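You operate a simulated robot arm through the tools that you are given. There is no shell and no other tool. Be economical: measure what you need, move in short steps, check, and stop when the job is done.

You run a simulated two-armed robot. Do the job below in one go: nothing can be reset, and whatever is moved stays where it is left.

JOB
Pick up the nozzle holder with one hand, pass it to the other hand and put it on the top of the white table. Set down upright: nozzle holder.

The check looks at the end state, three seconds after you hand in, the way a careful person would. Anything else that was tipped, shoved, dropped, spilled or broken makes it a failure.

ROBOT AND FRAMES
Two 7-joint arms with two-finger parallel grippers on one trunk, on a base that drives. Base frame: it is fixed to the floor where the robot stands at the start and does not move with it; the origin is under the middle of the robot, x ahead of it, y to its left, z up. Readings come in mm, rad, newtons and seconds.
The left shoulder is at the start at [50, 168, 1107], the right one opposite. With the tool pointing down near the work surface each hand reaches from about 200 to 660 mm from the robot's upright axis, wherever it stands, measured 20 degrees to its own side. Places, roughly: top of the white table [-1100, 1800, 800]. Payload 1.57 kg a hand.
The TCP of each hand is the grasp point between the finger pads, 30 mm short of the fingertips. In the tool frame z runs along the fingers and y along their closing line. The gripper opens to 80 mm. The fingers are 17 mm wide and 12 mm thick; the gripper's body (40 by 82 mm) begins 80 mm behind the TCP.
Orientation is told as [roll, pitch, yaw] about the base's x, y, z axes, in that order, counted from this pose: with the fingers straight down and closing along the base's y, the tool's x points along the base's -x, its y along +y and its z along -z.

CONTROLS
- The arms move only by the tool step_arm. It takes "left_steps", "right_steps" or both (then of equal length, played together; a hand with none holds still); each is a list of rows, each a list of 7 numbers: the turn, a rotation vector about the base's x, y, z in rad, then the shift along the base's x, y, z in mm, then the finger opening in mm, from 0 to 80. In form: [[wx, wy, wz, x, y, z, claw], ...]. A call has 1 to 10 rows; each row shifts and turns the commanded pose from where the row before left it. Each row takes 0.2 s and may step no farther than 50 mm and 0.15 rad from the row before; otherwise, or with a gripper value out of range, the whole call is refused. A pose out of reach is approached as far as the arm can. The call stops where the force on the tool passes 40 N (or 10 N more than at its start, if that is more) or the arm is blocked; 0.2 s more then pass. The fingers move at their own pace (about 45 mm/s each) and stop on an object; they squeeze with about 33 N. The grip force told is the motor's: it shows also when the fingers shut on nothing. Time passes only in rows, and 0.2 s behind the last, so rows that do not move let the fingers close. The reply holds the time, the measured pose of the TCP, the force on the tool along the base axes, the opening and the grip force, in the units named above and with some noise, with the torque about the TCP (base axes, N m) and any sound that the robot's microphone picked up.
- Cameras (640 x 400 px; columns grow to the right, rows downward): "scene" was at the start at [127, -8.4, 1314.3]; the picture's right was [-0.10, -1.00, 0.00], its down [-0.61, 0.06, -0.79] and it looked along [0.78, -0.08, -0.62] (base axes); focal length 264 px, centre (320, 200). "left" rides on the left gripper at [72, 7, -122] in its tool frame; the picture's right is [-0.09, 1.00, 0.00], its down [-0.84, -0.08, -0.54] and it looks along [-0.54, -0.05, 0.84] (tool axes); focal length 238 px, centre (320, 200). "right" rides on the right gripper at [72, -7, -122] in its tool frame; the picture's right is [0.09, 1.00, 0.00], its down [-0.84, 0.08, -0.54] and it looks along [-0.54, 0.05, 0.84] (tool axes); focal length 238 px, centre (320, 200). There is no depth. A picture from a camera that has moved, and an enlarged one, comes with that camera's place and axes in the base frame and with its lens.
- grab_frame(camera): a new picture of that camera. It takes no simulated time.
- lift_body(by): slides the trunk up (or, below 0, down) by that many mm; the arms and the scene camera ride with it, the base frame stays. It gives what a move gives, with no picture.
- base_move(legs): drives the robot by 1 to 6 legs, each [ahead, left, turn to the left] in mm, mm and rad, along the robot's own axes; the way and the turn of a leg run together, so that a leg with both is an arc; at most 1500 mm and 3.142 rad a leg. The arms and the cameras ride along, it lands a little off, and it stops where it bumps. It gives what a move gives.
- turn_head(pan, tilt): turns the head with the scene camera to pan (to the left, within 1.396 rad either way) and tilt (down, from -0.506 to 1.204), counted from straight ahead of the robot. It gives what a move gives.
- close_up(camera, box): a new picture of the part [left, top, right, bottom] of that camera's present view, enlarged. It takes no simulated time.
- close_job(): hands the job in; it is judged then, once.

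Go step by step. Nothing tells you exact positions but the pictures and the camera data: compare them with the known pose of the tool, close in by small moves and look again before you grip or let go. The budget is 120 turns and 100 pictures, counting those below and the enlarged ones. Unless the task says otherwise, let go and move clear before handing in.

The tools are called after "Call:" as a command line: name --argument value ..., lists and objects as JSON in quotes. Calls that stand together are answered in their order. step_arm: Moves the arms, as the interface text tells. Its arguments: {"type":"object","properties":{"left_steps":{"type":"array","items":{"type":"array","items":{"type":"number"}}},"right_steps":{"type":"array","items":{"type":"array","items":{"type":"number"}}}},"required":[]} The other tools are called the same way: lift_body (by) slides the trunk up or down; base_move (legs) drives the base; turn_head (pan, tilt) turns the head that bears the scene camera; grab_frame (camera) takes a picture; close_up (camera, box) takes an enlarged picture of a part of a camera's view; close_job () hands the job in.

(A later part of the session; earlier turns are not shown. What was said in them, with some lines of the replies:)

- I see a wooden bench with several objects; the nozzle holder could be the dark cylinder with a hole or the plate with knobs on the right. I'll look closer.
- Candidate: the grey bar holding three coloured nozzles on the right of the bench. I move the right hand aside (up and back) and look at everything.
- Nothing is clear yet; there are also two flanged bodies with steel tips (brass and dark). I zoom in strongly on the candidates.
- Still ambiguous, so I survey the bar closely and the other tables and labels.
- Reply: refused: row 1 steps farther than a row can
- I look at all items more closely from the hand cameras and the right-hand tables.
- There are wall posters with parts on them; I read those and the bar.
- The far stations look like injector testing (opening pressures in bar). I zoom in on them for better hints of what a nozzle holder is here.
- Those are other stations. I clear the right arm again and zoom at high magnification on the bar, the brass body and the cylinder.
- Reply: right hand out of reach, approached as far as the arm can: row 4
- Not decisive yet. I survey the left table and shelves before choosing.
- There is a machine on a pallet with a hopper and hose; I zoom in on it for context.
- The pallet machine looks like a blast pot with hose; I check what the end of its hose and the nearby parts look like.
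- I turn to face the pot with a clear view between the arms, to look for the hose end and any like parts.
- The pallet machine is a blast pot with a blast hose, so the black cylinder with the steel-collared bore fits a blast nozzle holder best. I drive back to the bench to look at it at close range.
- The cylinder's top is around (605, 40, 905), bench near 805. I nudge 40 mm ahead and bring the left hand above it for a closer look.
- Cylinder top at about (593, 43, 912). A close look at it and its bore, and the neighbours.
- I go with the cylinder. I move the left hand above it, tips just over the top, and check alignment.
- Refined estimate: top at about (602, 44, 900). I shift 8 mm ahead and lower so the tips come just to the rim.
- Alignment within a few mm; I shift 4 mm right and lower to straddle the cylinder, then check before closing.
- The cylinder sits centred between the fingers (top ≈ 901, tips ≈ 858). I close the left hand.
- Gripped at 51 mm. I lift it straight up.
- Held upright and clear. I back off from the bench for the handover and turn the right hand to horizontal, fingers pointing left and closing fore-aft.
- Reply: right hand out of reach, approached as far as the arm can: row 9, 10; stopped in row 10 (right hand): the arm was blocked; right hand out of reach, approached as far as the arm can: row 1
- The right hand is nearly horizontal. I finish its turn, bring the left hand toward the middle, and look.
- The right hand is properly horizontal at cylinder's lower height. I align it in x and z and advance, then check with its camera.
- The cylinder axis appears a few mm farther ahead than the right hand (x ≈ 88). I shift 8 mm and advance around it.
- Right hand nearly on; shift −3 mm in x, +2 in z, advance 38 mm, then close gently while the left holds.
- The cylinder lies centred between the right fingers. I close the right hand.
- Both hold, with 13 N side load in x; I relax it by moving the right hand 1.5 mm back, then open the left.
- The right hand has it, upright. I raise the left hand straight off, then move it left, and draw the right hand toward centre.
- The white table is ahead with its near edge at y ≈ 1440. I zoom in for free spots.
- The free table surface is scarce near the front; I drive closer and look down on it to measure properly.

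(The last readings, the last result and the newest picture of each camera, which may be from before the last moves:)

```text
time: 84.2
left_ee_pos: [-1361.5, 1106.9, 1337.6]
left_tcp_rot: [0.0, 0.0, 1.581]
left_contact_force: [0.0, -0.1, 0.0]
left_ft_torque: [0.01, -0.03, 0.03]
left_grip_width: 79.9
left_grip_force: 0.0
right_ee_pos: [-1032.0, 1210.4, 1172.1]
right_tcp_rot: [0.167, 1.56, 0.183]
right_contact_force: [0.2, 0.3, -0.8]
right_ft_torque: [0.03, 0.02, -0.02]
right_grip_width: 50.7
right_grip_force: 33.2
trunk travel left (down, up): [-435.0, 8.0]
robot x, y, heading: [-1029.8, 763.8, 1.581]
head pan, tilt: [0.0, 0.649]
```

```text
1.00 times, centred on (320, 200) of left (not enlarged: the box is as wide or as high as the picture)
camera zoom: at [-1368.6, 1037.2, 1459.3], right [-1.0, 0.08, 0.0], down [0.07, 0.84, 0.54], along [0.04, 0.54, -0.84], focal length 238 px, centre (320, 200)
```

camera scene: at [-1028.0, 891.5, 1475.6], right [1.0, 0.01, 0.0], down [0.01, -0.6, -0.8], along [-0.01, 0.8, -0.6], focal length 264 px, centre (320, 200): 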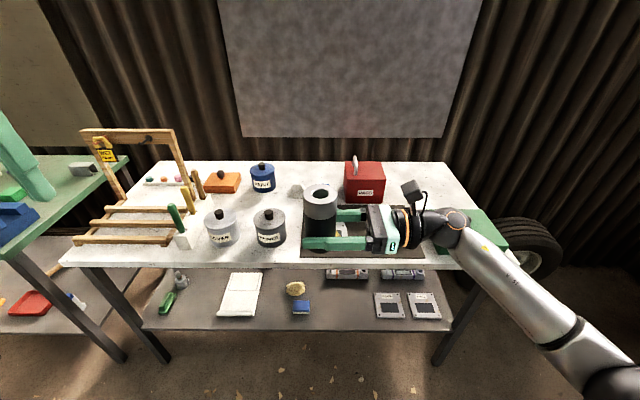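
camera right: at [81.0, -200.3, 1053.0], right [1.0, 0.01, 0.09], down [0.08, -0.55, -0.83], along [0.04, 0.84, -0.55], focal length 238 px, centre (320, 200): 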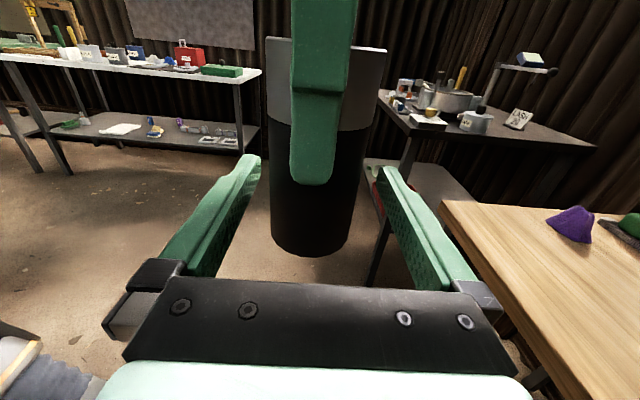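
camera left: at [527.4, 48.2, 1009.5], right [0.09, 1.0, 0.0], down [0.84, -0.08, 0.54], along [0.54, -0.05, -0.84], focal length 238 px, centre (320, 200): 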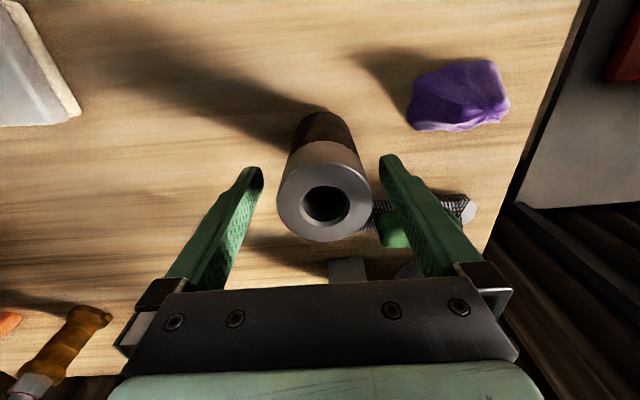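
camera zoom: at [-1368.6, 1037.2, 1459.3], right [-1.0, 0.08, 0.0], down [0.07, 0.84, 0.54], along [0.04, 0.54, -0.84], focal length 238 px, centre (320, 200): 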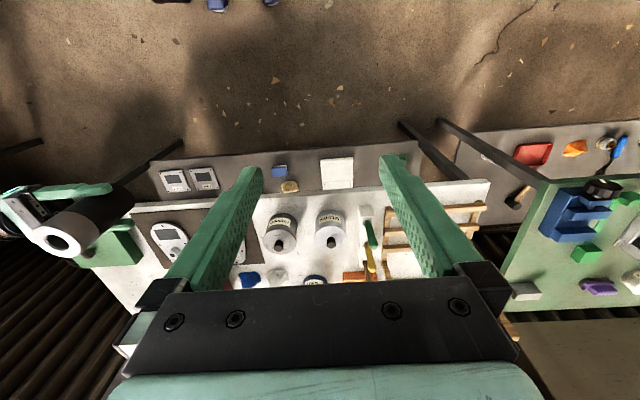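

There is a usable spot between the PRIMER can and the mat near the front edge, about (−1143, 1503), if the fingers come in diagonally. First I turn the right hand so its fingers point ahead of the robot.

Call:
step_arm --right_steps '[[0, 0, -0.143, 10, 5, 0, 30], [0, 0, -0.143, 10, 5, 0, 30], [0, 0, -0.143, 10, 5, 0, 30], [0, 0, -0.143, 10, 5, 0, 30], [0, 0, -0.143, 10, 5, 0, 30], [0, 0, -0.143, 10, 5, 0, 30], [0, 0, -0.143, 10, 5, 0, 30], [0, 0, -0.143, 10, 5, 0, 30], [0, 0, -0.143, 10, 5, 0, 30], [0, 0, -0.143, 10, 5, 0, 30]]'

```text
time: 86.3
left_ee_pos: [-1361.5, 1108.0, 1337.1]
left_tcp_rot: [0.001, 0.0, 1.58]
left_contact_force: [0.5, -0.1, 0.2]
left_ft_torque: [-0.01, -0.01, 0.01]
left_grip_width: 79.8
left_grip_force: 0.0
right_ee_pos: [-882.7, 1259.6, 1130.2]
right_tcp_rot: [1.301, 1.224, 0.04]
right_contact_force: [-0.5, 0.6, -0.8]
right_ft_torque: [-0.02, 0.0, -0.03]
right_grip_width: 50.5
right_grip_force: 33.2
right hand out of reach, approached as far as the arm can: row 9, 10
trunk travel left (down, up): [-435.0, 8.0]
robot x, y, heading: [-1029.1, 767.3, 1.582]
head pan, tilt: [0.0, 0.649]
stopped in row 10 (right hand): the arm was blocked; the commanded pose is now the measured one
```

The wrist ran into a limit and tilted the piece about 20°. I try to level it again from this position.

Call:
step_arm --right_steps '[[0, 0.12, 0, 10, 0, -20, 30], [0, 0.12, 0, 10, 0, -20, 30], [0.05, 0.107, 0, 10, 0, -20, 30], [0, 0, 0, 0, 0, 0, 30]]'

Call:
grab_frame --camera "scene"

```text
time: 87.3
left_ee_pos: [-1362.2, 1109.3, 1337.4]
left_tcp_rot: [-0.001, 0.001, 1.582]
left_contact_force: [-0.1, -0.2, 0.2]
left_ft_torque: [-0.01, -0.01, 0.04]
left_grip_width: 79.9
left_grip_force: 0.0
right_ee_pos: [-852.9, 1259.1, 1069.4]
right_tcp_rot: [2.861, 1.508, 1.593]
right_contact_force: [0.6, -0.5, -2.1]
right_ft_torque: [0.0, -0.01, 0.0]
right_grip_width: 50.8
right_grip_force: 33.2
trunk travel left (down, up): [-435.0, 8.0]
robot x, y, heading: [-1029.1, 766.2, 1.583]
head pan, tilt: [0.0, 0.649]
```

```text
28 pictures are left
camera scene: at [-1028.5, 891.4, 1475.7], right [1.0, 0.01, 0.0], down [0.01, -0.6, -0.8], along [-0.01, 0.8, -0.6], focal length 264 px, centre (320, 200)
```

scene: 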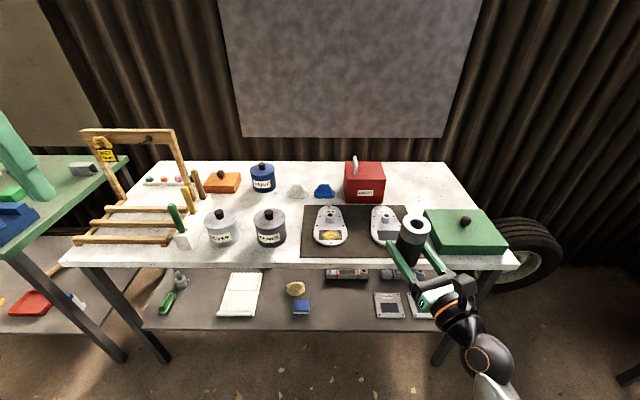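

Level again. A better spot appears: midway between the SILVER and PRIMER cans in front, about (−1293, 1496), reachable with fingers straight ahead. I straighten the hand (yaw −0.30, small tilt fix).

Call:
step_arm --right_steps '[[-0.02, 0, -0.075, 0, 0, 0, 30], [-0.02, 0, -0.075, 0, 0, 0, 30], [-0.02, 0, -0.075, 0, 0, 0, 30], [0, 0, -0.075, 0, 0, 0, 30], [0, 0, 0, 0, 0, 0, 30]]'

```text
time: 88.0
left_ee_pos: [-1361.8, 1107.8, 1337.2]
left_tcp_rot: [0.0, 0.001, 1.58]
left_contact_force: [-0.4, 0.2, 0.2]
left_ft_torque: [-0.03, -0.04, -0.03]
left_grip_width: 80.1
left_grip_force: 0.1
right_ee_pos: [-825.2, 1259.6, 1063.6]
right_tcp_rot: [1.522, 1.345, 0.107]
right_contact_force: [0.7, -0.4, -0.8]
right_ft_torque: [0.02, 0.02, 0.01]
right_grip_width: 50.8
right_grip_force: 33.0
trunk travel left (down, up): [-435.0, 8.0]
robot x, y, heading: [-1028.6, 765.5, 1.58]
head pan, tilt: [0.0, 0.649]
stopped in row 3 (right hand): the arm was blocked; the commanded pose is now the measured one
```

Blocked by a joint limit again; a small left-pointing angle is fine since I can turn the base instead. I level the piece again.

Call:
step_arm --right_steps '[[0, 0.113, 0.02, 0, 20, -15, 30], [0, 0.113, 0.02, 0, 20, -15, 30], [0, 0, 0.02, 0, 20, -15, 30], [0, 0, 0, 0, 0, 0, 30]]'

```text
time: 89.0
left_ee_pos: [-1361.6, 1107.9, 1337.9]
left_tcp_rot: [0.0, 0.001, 1.581]
left_contact_force: [0.3, -0.5, 0.0]
left_ft_torque: [-0.03, -0.02, 0.01]
left_grip_width: 79.9
left_grip_force: 0.1
right_ee_pos: [-823.3, 1319.4, 1019.0]
right_tcp_rot: [-3.096, 1.542, 1.832]
right_contact_force: [0.3, -0.4, -2.0]
right_ft_torque: [0.02, -0.03, -0.03]
right_grip_width: 51.0
right_grip_force: 32.7
trunk travel left (down, up): [-435.0, 8.0]
robot x, y, heading: [-1026.5, 767.3, 1.578]
head pan, tilt: [0.0, 0.649]
```

Nearly level, fingers about 12° left of ahead. I fix the last tilt, then drive sideways in front of the gap and turn so that the fingers point straight at the table.

Call:
step_arm --right_steps '[[-0.018, 0, 0, 0, 0, 0, 30], [0, 0, 0, 0, 0, 0, 30]]'

Call:
base_move --legs '[[82, 579, 0], [0, 0, -0.214]]'

Call:
lift_body --by -110

Call:
turn_head --pan -0.25 --tilt 0.7

Call:
grab_frame --camera "scene"

Call:
grab_frame --camera "right"

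```text
time: 89.6
left_ee_pos: [-1362.9, 1108.1, 1338.7]
left_tcp_rot: [-0.001, 0.001, 1.582]
left_contact_force: [0.4, 0.0, 0.4]
left_ft_torque: [0.01, 0.02, 0.01]
left_grip_width: 80.0
left_grip_force: 0.1
right_ee_pos: [-824.4, 1319.5, 1018.7]
right_tcp_rot: [-2.774, 1.556, 2.153]
right_contact_force: [-0.3, 0.2, -1.9]
right_ft_torque: [0.0, 0.04, -0.05]
right_grip_width: 50.9
right_grip_force: 33.1
trunk travel left (down, up): [-435.0, 8.0]
robot x, y, heading: [-1027.7, 766.3, 1.577]
head pan, tilt: [0.0, 0.649]
```

```text
time: 95.9
left_ee_pos: [-1859.4, 1248.3, 1338.4]
left_tcp_rot: [0.0, 0.001, 1.367]
left_contact_force: [0.5, -0.1, 0.3]
left_ft_torque: [0.01, 0.02, -0.02]
left_grip_width: 80.2
left_grip_force: 0.0
right_ee_pos: [-1289.6, 1340.0, 1018.9]
right_tcp_rot: [-2.74, 1.557, 1.972]
right_contact_force: [0.4, -0.1, -1.4]
right_ft_torque: [0.0, 0.01, 0.0]
right_grip_width: 50.9
right_grip_force: 33.0
trunk travel left (down, up): [-435.0, 8.0]
robot x, y, heading: [-1606.2, 842.6, 1.361]
head pan, tilt: [0.0, 0.649]
```

```text
time: 97.4
left_ee_pos: [-1860.3, 1247.9, 1227.8]
left_tcp_rot: [0.0, 0.001, 1.367]
left_contact_force: [-0.9, -0.3, -0.2]
left_ft_torque: [0.01, -0.03, 0.0]
left_grip_width: 79.9
left_grip_force: 0.1
right_ee_pos: [-1288.5, 1339.9, 909.5]
right_tcp_rot: [-2.768, 1.557, 1.943]
right_contact_force: [0.1, 0.2, -1.6]
right_ft_torque: [0.0, -0.04, -0.03]
right_grip_width: 51.0
right_grip_force: 33.5
trunk travel left (down, up): [-325.0, 118.0]
robot x, y, heading: [-1608.3, 840.1, 1.367]
head pan, tilt: [0.0, 0.649]
```

```text
time: 98.1
left_ee_pos: [-1858.6, 1247.5, 1227.7]
left_tcp_rot: [0.0, -0.001, 1.366]
left_contact_force: [0.2, -0.1, -0.1]
left_ft_torque: [0.02, 0.04, -0.01]
left_grip_width: 79.9
left_grip_force: 0.0
right_ee_pos: [-1288.0, 1339.9, 909.1]
right_tcp_rot: [-2.751, 1.558, 1.958]
right_contact_force: [-0.5, -0.6, -1.5]
right_ft_torque: [-0.01, 0.01, 0.0]
right_grip_width: 50.7
right_grip_force: 32.7
trunk travel left (down, up): [-325.0, 118.0]
robot x, y, heading: [-1610.2, 840.8, 1.363]
head pan, tilt: [-0.25, 0.7]
```

```text
27 pictures are left
camera scene: at [-1559.5, 956.5, 1361.4], right [0.9, -0.44, 0.0], down [-0.28, -0.58, -0.76], along [0.34, 0.69, -0.64], focal length 264 px, centre (320, 200)
```

scene: 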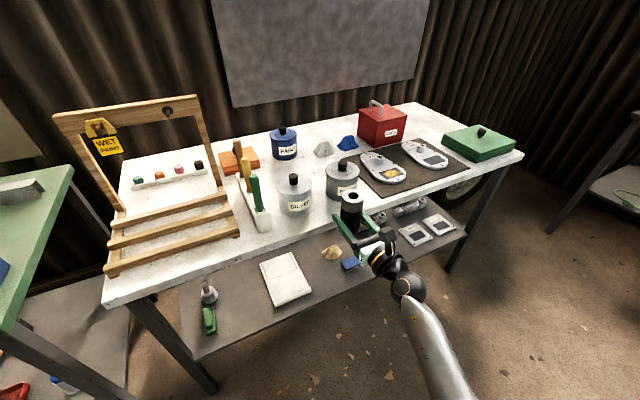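

```text
26 pictures are left
camera right: at [-1295.7, 1217.1, 979.1], right [1.0, 0.0, 0.09], down [0.07, -0.53, -0.84], along [0.05, 0.85, -0.53], focal length 238 px, centre (320, 200)
```

right: 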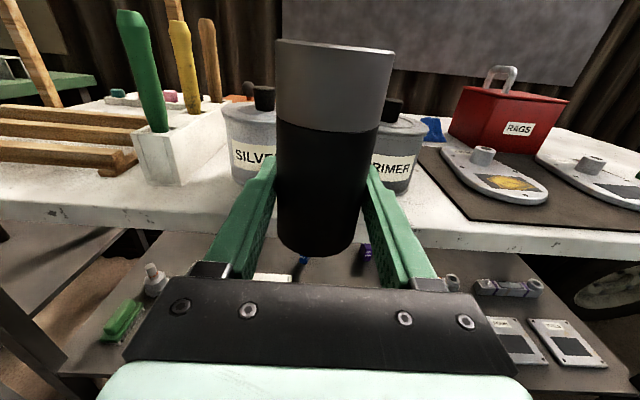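

The gap midpoint now reads x ≈ −1277, cans' fronts at y ≈ 1521, table edge y ≈ 1459. I drive 110 mm nearer and then recheck with the right camera.

Call:
base_move --legs '[[107.7, 22.7, 0]]'

Call:
step_arm --right_steps '[[0, 0, 0, 5, 0, -20, 30], [0, 0, 0, 5, 0, -20, 30], [0, 0, 0, 0, 0, 0, 30]]'

Call:
grab_frame --camera "right"

Call:
close_up --camera "scene" --box '[240, 130, 420, 260]'

```text
time: 99.3
left_ee_pos: [-1858.2, 1358.2, 1228.1]
left_tcp_rot: [-0.001, 0.002, 1.364]
left_contact_force: [0.0, 0.2, 0.6]
left_ft_torque: [-0.04, 0.04, -0.02]
left_grip_width: 80.1
left_grip_force: 0.0
right_ee_pos: [-1288.7, 1449.7, 908.7]
right_tcp_rot: [-2.732, 1.559, 1.977]
right_contact_force: [0.4, 0.3, -2.0]
right_ft_torque: [-0.01, 0.0, 0.04]
right_grip_width: 50.8
right_grip_force: 32.9
trunk travel left (down, up): [-325.0, 118.0]
robot x, y, heading: [-1607.7, 949.6, 1.361]
head pan, tilt: [-0.25, 0.7]
```

```text
time: 100.1
left_ee_pos: [-1858.0, 1358.2, 1227.6]
left_tcp_rot: [-0.003, -0.002, 1.364]
left_contact_force: [-0.3, 0.2, -0.2]
left_ft_torque: [-0.03, -0.01, -0.04]
left_grip_width: 80.0
left_grip_force: 0.2
right_ee_pos: [-1277.2, 1449.0, 868.5]
right_tcp_rot: [-2.727, 1.559, 1.985]
right_contact_force: [0.1, 0.1, -2.7]
right_ft_torque: [-0.01, 0.01, 0.01]
right_grip_width: 50.6
right_grip_force: 33.0
trunk travel left (down, up): [-325.0, 118.0]
robot x, y, heading: [-1607.3, 952.0, 1.364]
head pan, tilt: [-0.25, 0.7]
```

```text
25 pictures are left
camera right: at [-1284.4, 1325.6, 939.4], right [1.0, 0.0, 0.09], down [0.07, -0.53, -0.84], along [0.05, 0.85, -0.53], focal length 238 px, centre (320, 200)
```

right: 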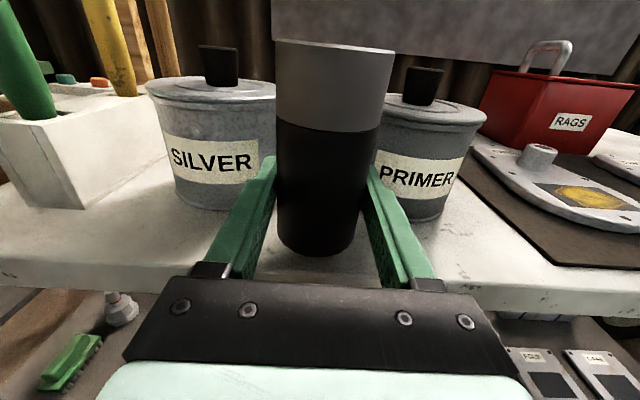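

```text
3.08 times, centred on (330, 195) of scene
camera zoom: at [-1559.5, 1066.3, 1361.4], right [0.9, -0.44, 0.0], down [-0.28, -0.58, -0.76], along [0.34, 0.69, -0.64], focal length 811 px, centre (289, 215)
```

zoom: 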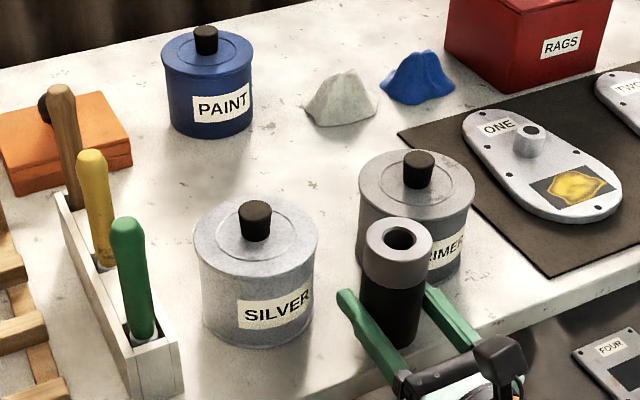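

The approach is centred between the cans. I go 41 mm forward, then lower to just above the table.

Call:
step_arm --right_steps '[[0, 0, 0, 1, 15, 0, 30], [0, 0, 0, 0, 15, 0, 30], [0, 0, 0, 0, 11, 0, 30], [0, 0, 0, 0, 0, -10, 30], [0, 0, 0, 0, 0, -10, 30], [0, 0, 0, 0, 0, -8, 30], [0, 0, 0, 0, 0, 0, 30]]'

Call:
grab_frame --camera "right"

Call:
close_up --camera "scene" --box '[260, 150, 400, 260]'

```text
time: 101.7
left_ee_pos: [-1859.0, 1357.2, 1227.3]
left_tcp_rot: [-0.002, -0.003, 1.364]
left_contact_force: [0.0, 0.7, 0.6]
left_ft_torque: [-0.01, 0.01, 0.01]
left_grip_width: 79.9
left_grip_force: 0.1
right_ee_pos: [-1277.5, 1490.4, 843.8]
right_tcp_rot: [-2.863, 1.555, 1.848]
right_contact_force: [-2.2, 1.1, 8.7]
right_ft_torque: [-0.36, 0.1, -0.1]
right_grip_width: 51.0
right_grip_force: 32.9
trunk travel left (down, up): [-325.0, 118.0]
robot x, y, heading: [-1604.1, 954.2, 1.367]
head pan, tilt: [-0.25, 0.7]
```

```text
23 pictures are left
camera right: at [-1284.1, 1367.3, 913.1], right [1.0, 0.0, 0.09], down [0.07, -0.53, -0.84], along [0.05, 0.85, -0.53], focal length 238 px, centre (320, 200)
```

right: 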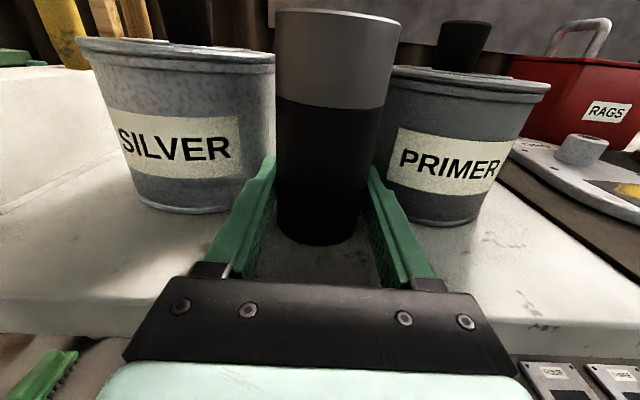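

```text
3.64 times, centred on (330, 205) of scene
camera zoom: at [-1560.2, 1065.5, 1361.5], right [0.9, -0.44, 0.0], down [-0.28, -0.58, -0.77], along [0.34, 0.69, -0.64], focal length 959 px, centre (284, 182)
```

zoom: 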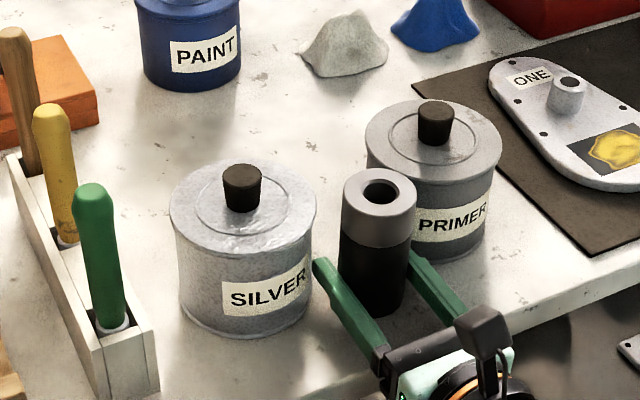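

The piece touched down (about +10 N upward). I relax 2 mm upward and open just a little (to 62) so the fingers stay clear of the cans.

Call:
step_arm --right_steps '[[0, 0, 0, 0, 0, 2, 30], [0, 0, 0, 0, 0, 0, 30]]'

Call:
step_arm --right_steps '[[0, 0, 0, 0, 0, 0, 56], [0, 0, 0, 0, 0, 0, 60], [0, 0, 0, 0, 0, 0, 60]]'

Call:
grab_frame --camera "right"

Call:
close_up --camera "scene" --box '[260, 150, 400, 260]'

```text
time: 102.3
left_ee_pos: [-1858.7, 1358.0, 1226.1]
left_tcp_rot: [-0.002, 0.001, 1.362]
left_contact_force: [0.0, 0.6, 0.0]
left_ft_torque: [0.0, -0.02, -0.03]
left_grip_width: 79.6
left_grip_force: 0.1
right_ee_pos: [-1277.8, 1489.6, 841.5]
right_tcp_rot: [-2.559, 1.561, 2.153]
right_contact_force: [0.3, 0.3, -1.2]
right_ft_torque: [-0.01, -0.03, -0.05]
right_grip_width: 50.7
right_grip_force: 32.8
trunk travel left (down, up): [-325.0, 118.0]
robot x, y, heading: [-1607.8, 951.8, 1.362]
head pan, tilt: [-0.25, 0.7]
```

```text
time: 103.1
left_ee_pos: [-1857.3, 1357.6, 1228.1]
left_tcp_rot: [-0.002, -0.001, 1.365]
left_contact_force: [0.6, 0.0, 0.2]
left_ft_torque: [0.01, 0.0, 0.0]
left_grip_width: 80.2
left_grip_force: 0.1
right_ee_pos: [-1278.9, 1490.7, 842.8]
right_tcp_rot: [-2.701, 1.558, 2.007]
right_contact_force: [-0.5, -1.8, -2.0]
right_ft_torque: [-0.07, 0.0, -0.01]
right_grip_width: 57.8
right_grip_force: 0.1
trunk travel left (down, up): [-325.0, 118.0]
robot x, y, heading: [-1610.3, 951.6, 1.358]
head pan, tilt: [-0.25, 0.7]
```

```text
21 pictures are left
camera right: at [-1284.7, 1367.2, 913.4], right [1.0, 0.0, 0.09], down [0.07, -0.53, -0.84], along [0.05, 0.85, -0.53], focal length 238 px, centre (320, 200)
```

right: 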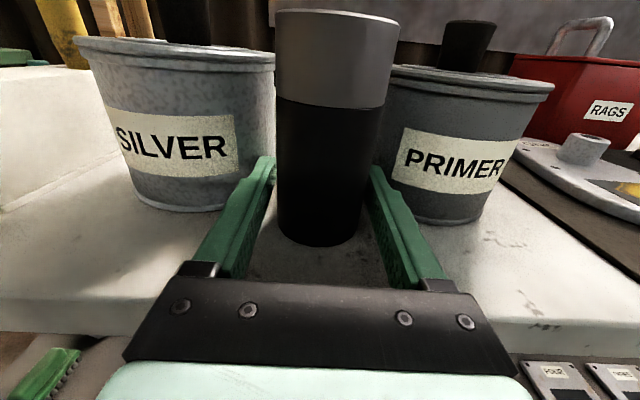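

```text
3.64 times, centred on (330, 205) of scene
camera zoom: at [-1559.4, 1066.2, 1361.3], right [0.9, -0.44, 0.0], down [-0.28, -0.58, -0.76], along [0.34, 0.69, -0.64], focal length 959 px, centre (284, 182)
```

zoom: 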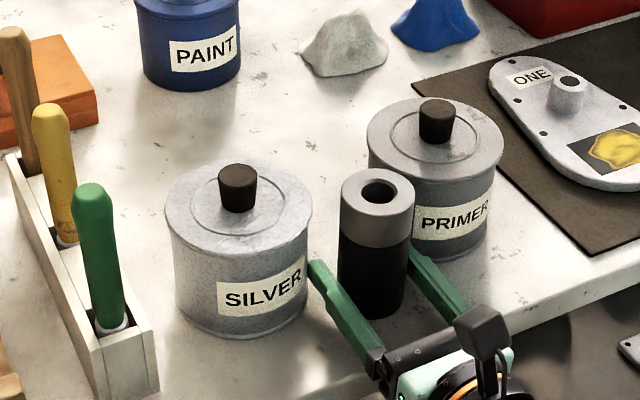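

The piece stands free; the fingers slightly nudged the cans by a few mm on opening, so I open no further and withdraw straight back.

Call:
step_arm --right_steps '[[0, 0, 0, 0, -6, 0, 57], [0, 0, 0, 0, -8, 0, 57], [0, 0, 0, 0, -8, 0, 58], [0, 0, 0, 0, -10, 0, 60], [0, 0, 0, 0, 0, 0, 60]]'

Call:
grab_frame --camera "right"

```text
time: 104.3
left_ee_pos: [-1858.0, 1357.9, 1227.8]
left_tcp_rot: [-0.001, 0.001, 1.365]
left_contact_force: [0.6, -0.4, -0.1]
left_ft_torque: [-0.04, 0.01, 0.0]
left_grip_width: 79.9
left_grip_force: 0.1
right_ee_pos: [-1278.2, 1457.4, 843.0]
right_tcp_rot: [-2.757, 1.558, 1.951]
right_contact_force: [-0.5, 0.6, -0.9]
right_ft_torque: [-0.02, -0.01, 0.01]
right_grip_width: 60.0
right_grip_force: 0.0
trunk travel left (down, up): [-325.0, 118.0]
robot x, y, heading: [-1604.0, 950.4, 1.365]
head pan, tilt: [-0.25, 0.7]
```

```text
19 pictures are left
camera right: at [-1283.8, 1334.9, 913.5], right [1.0, 0.0, 0.09], down [0.07, -0.53, -0.84], along [0.05, 0.85, -0.53], focal length 238 px, centre (320, 200)
```

right: 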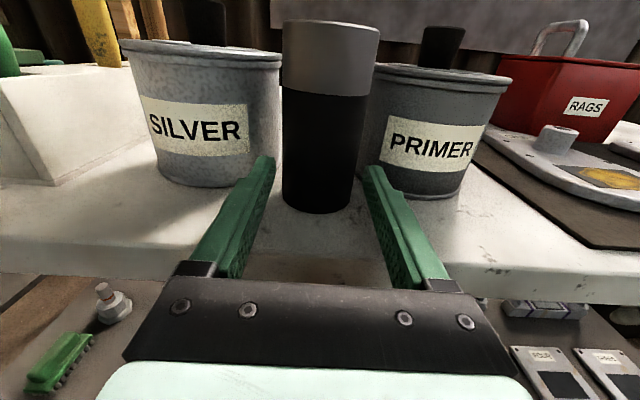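

Clean so far: the piece stands upright and isn't dragged. I withdraw fully, raise the hand and check.

Call:
step_arm --right_steps '[[0, 0, 0, 0, -15, 0, 65], [0, 0, 0, 0, -20, 0, 70], [0, 0, 0, 0, -30, 0, 70], [0, 0, 0, 0, -40, 0, 70], [0, 0, 0, 0, -40, 0, 70], [0, 0, 0, 0, 0, 0, 70]]'

Call:
grab_frame --camera "right"

Call:
close_up --camera "scene" --box '[260, 150, 400, 260]'

```text
time: 105.7
left_ee_pos: [-1858.0, 1357.3, 1229.0]
left_tcp_rot: [-0.001, 0.0, 1.365]
left_contact_force: [0.5, -1.0, 0.1]
left_ft_torque: [-0.01, -0.01, -0.01]
left_grip_width: 80.0
left_grip_force: 0.0
right_ee_pos: [-1275.9, 1313.4, 843.0]
right_tcp_rot: [-2.783, 1.556, 1.927]
right_contact_force: [0.4, -0.1, -0.1]
right_ft_torque: [0.05, -0.02, 0.0]
right_grip_width: 70.0
right_grip_force: 0.0
trunk travel left (down, up): [-325.0, 118.0]
robot x, y, heading: [-1606.6, 953.2, 1.364]
head pan, tilt: [-0.25, 0.7]
```

```text
18 pictures are left
camera right: at [-1283.2, 1191.1, 912.5], right [1.0, 0.0, 0.09], down [0.07, -0.53, -0.84], along [0.05, 0.85, -0.53], focal length 238 px, centre (320, 200)
```

right: 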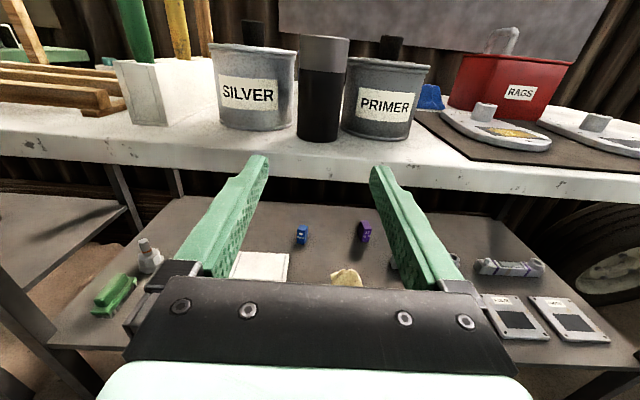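

```text
3.64 times, centred on (330, 205) of scene
camera zoom: at [-1559.5, 1066.3, 1361.4], right [0.9, -0.44, 0.0], down [-0.28, -0.58, -0.76], along [0.34, 0.69, -0.64], focal length 959 px, centre (284, 182)
```

zoom: 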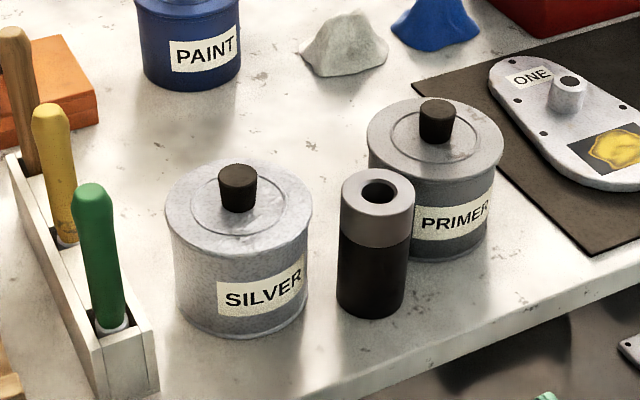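

The cylinder stands upright on the white table between the two cans, and both hands are clear of it. I hand in.

Call:
close_job

```text
The job is handed in.
```

I picked up the black cylinder with the steel collar with the left hand, passed it to the right, and set it upright on the white table, with both hands clear. I can't be sure it is the nozzle holder.

- **Identity:** Nothing in the scene is labelled as the nozzle holder. I chose the cylinder because its bore suits the blasting machine nearby. The bar with three knobs and the two flanged bodies on the bench were the other candidates.
- **Nudged cans:** When the right fingers opened, they touched the SILVER and PRIMER paint cans. SILVER shifted about 4 mm and PRIMER about 2 mm, and both are still standing.
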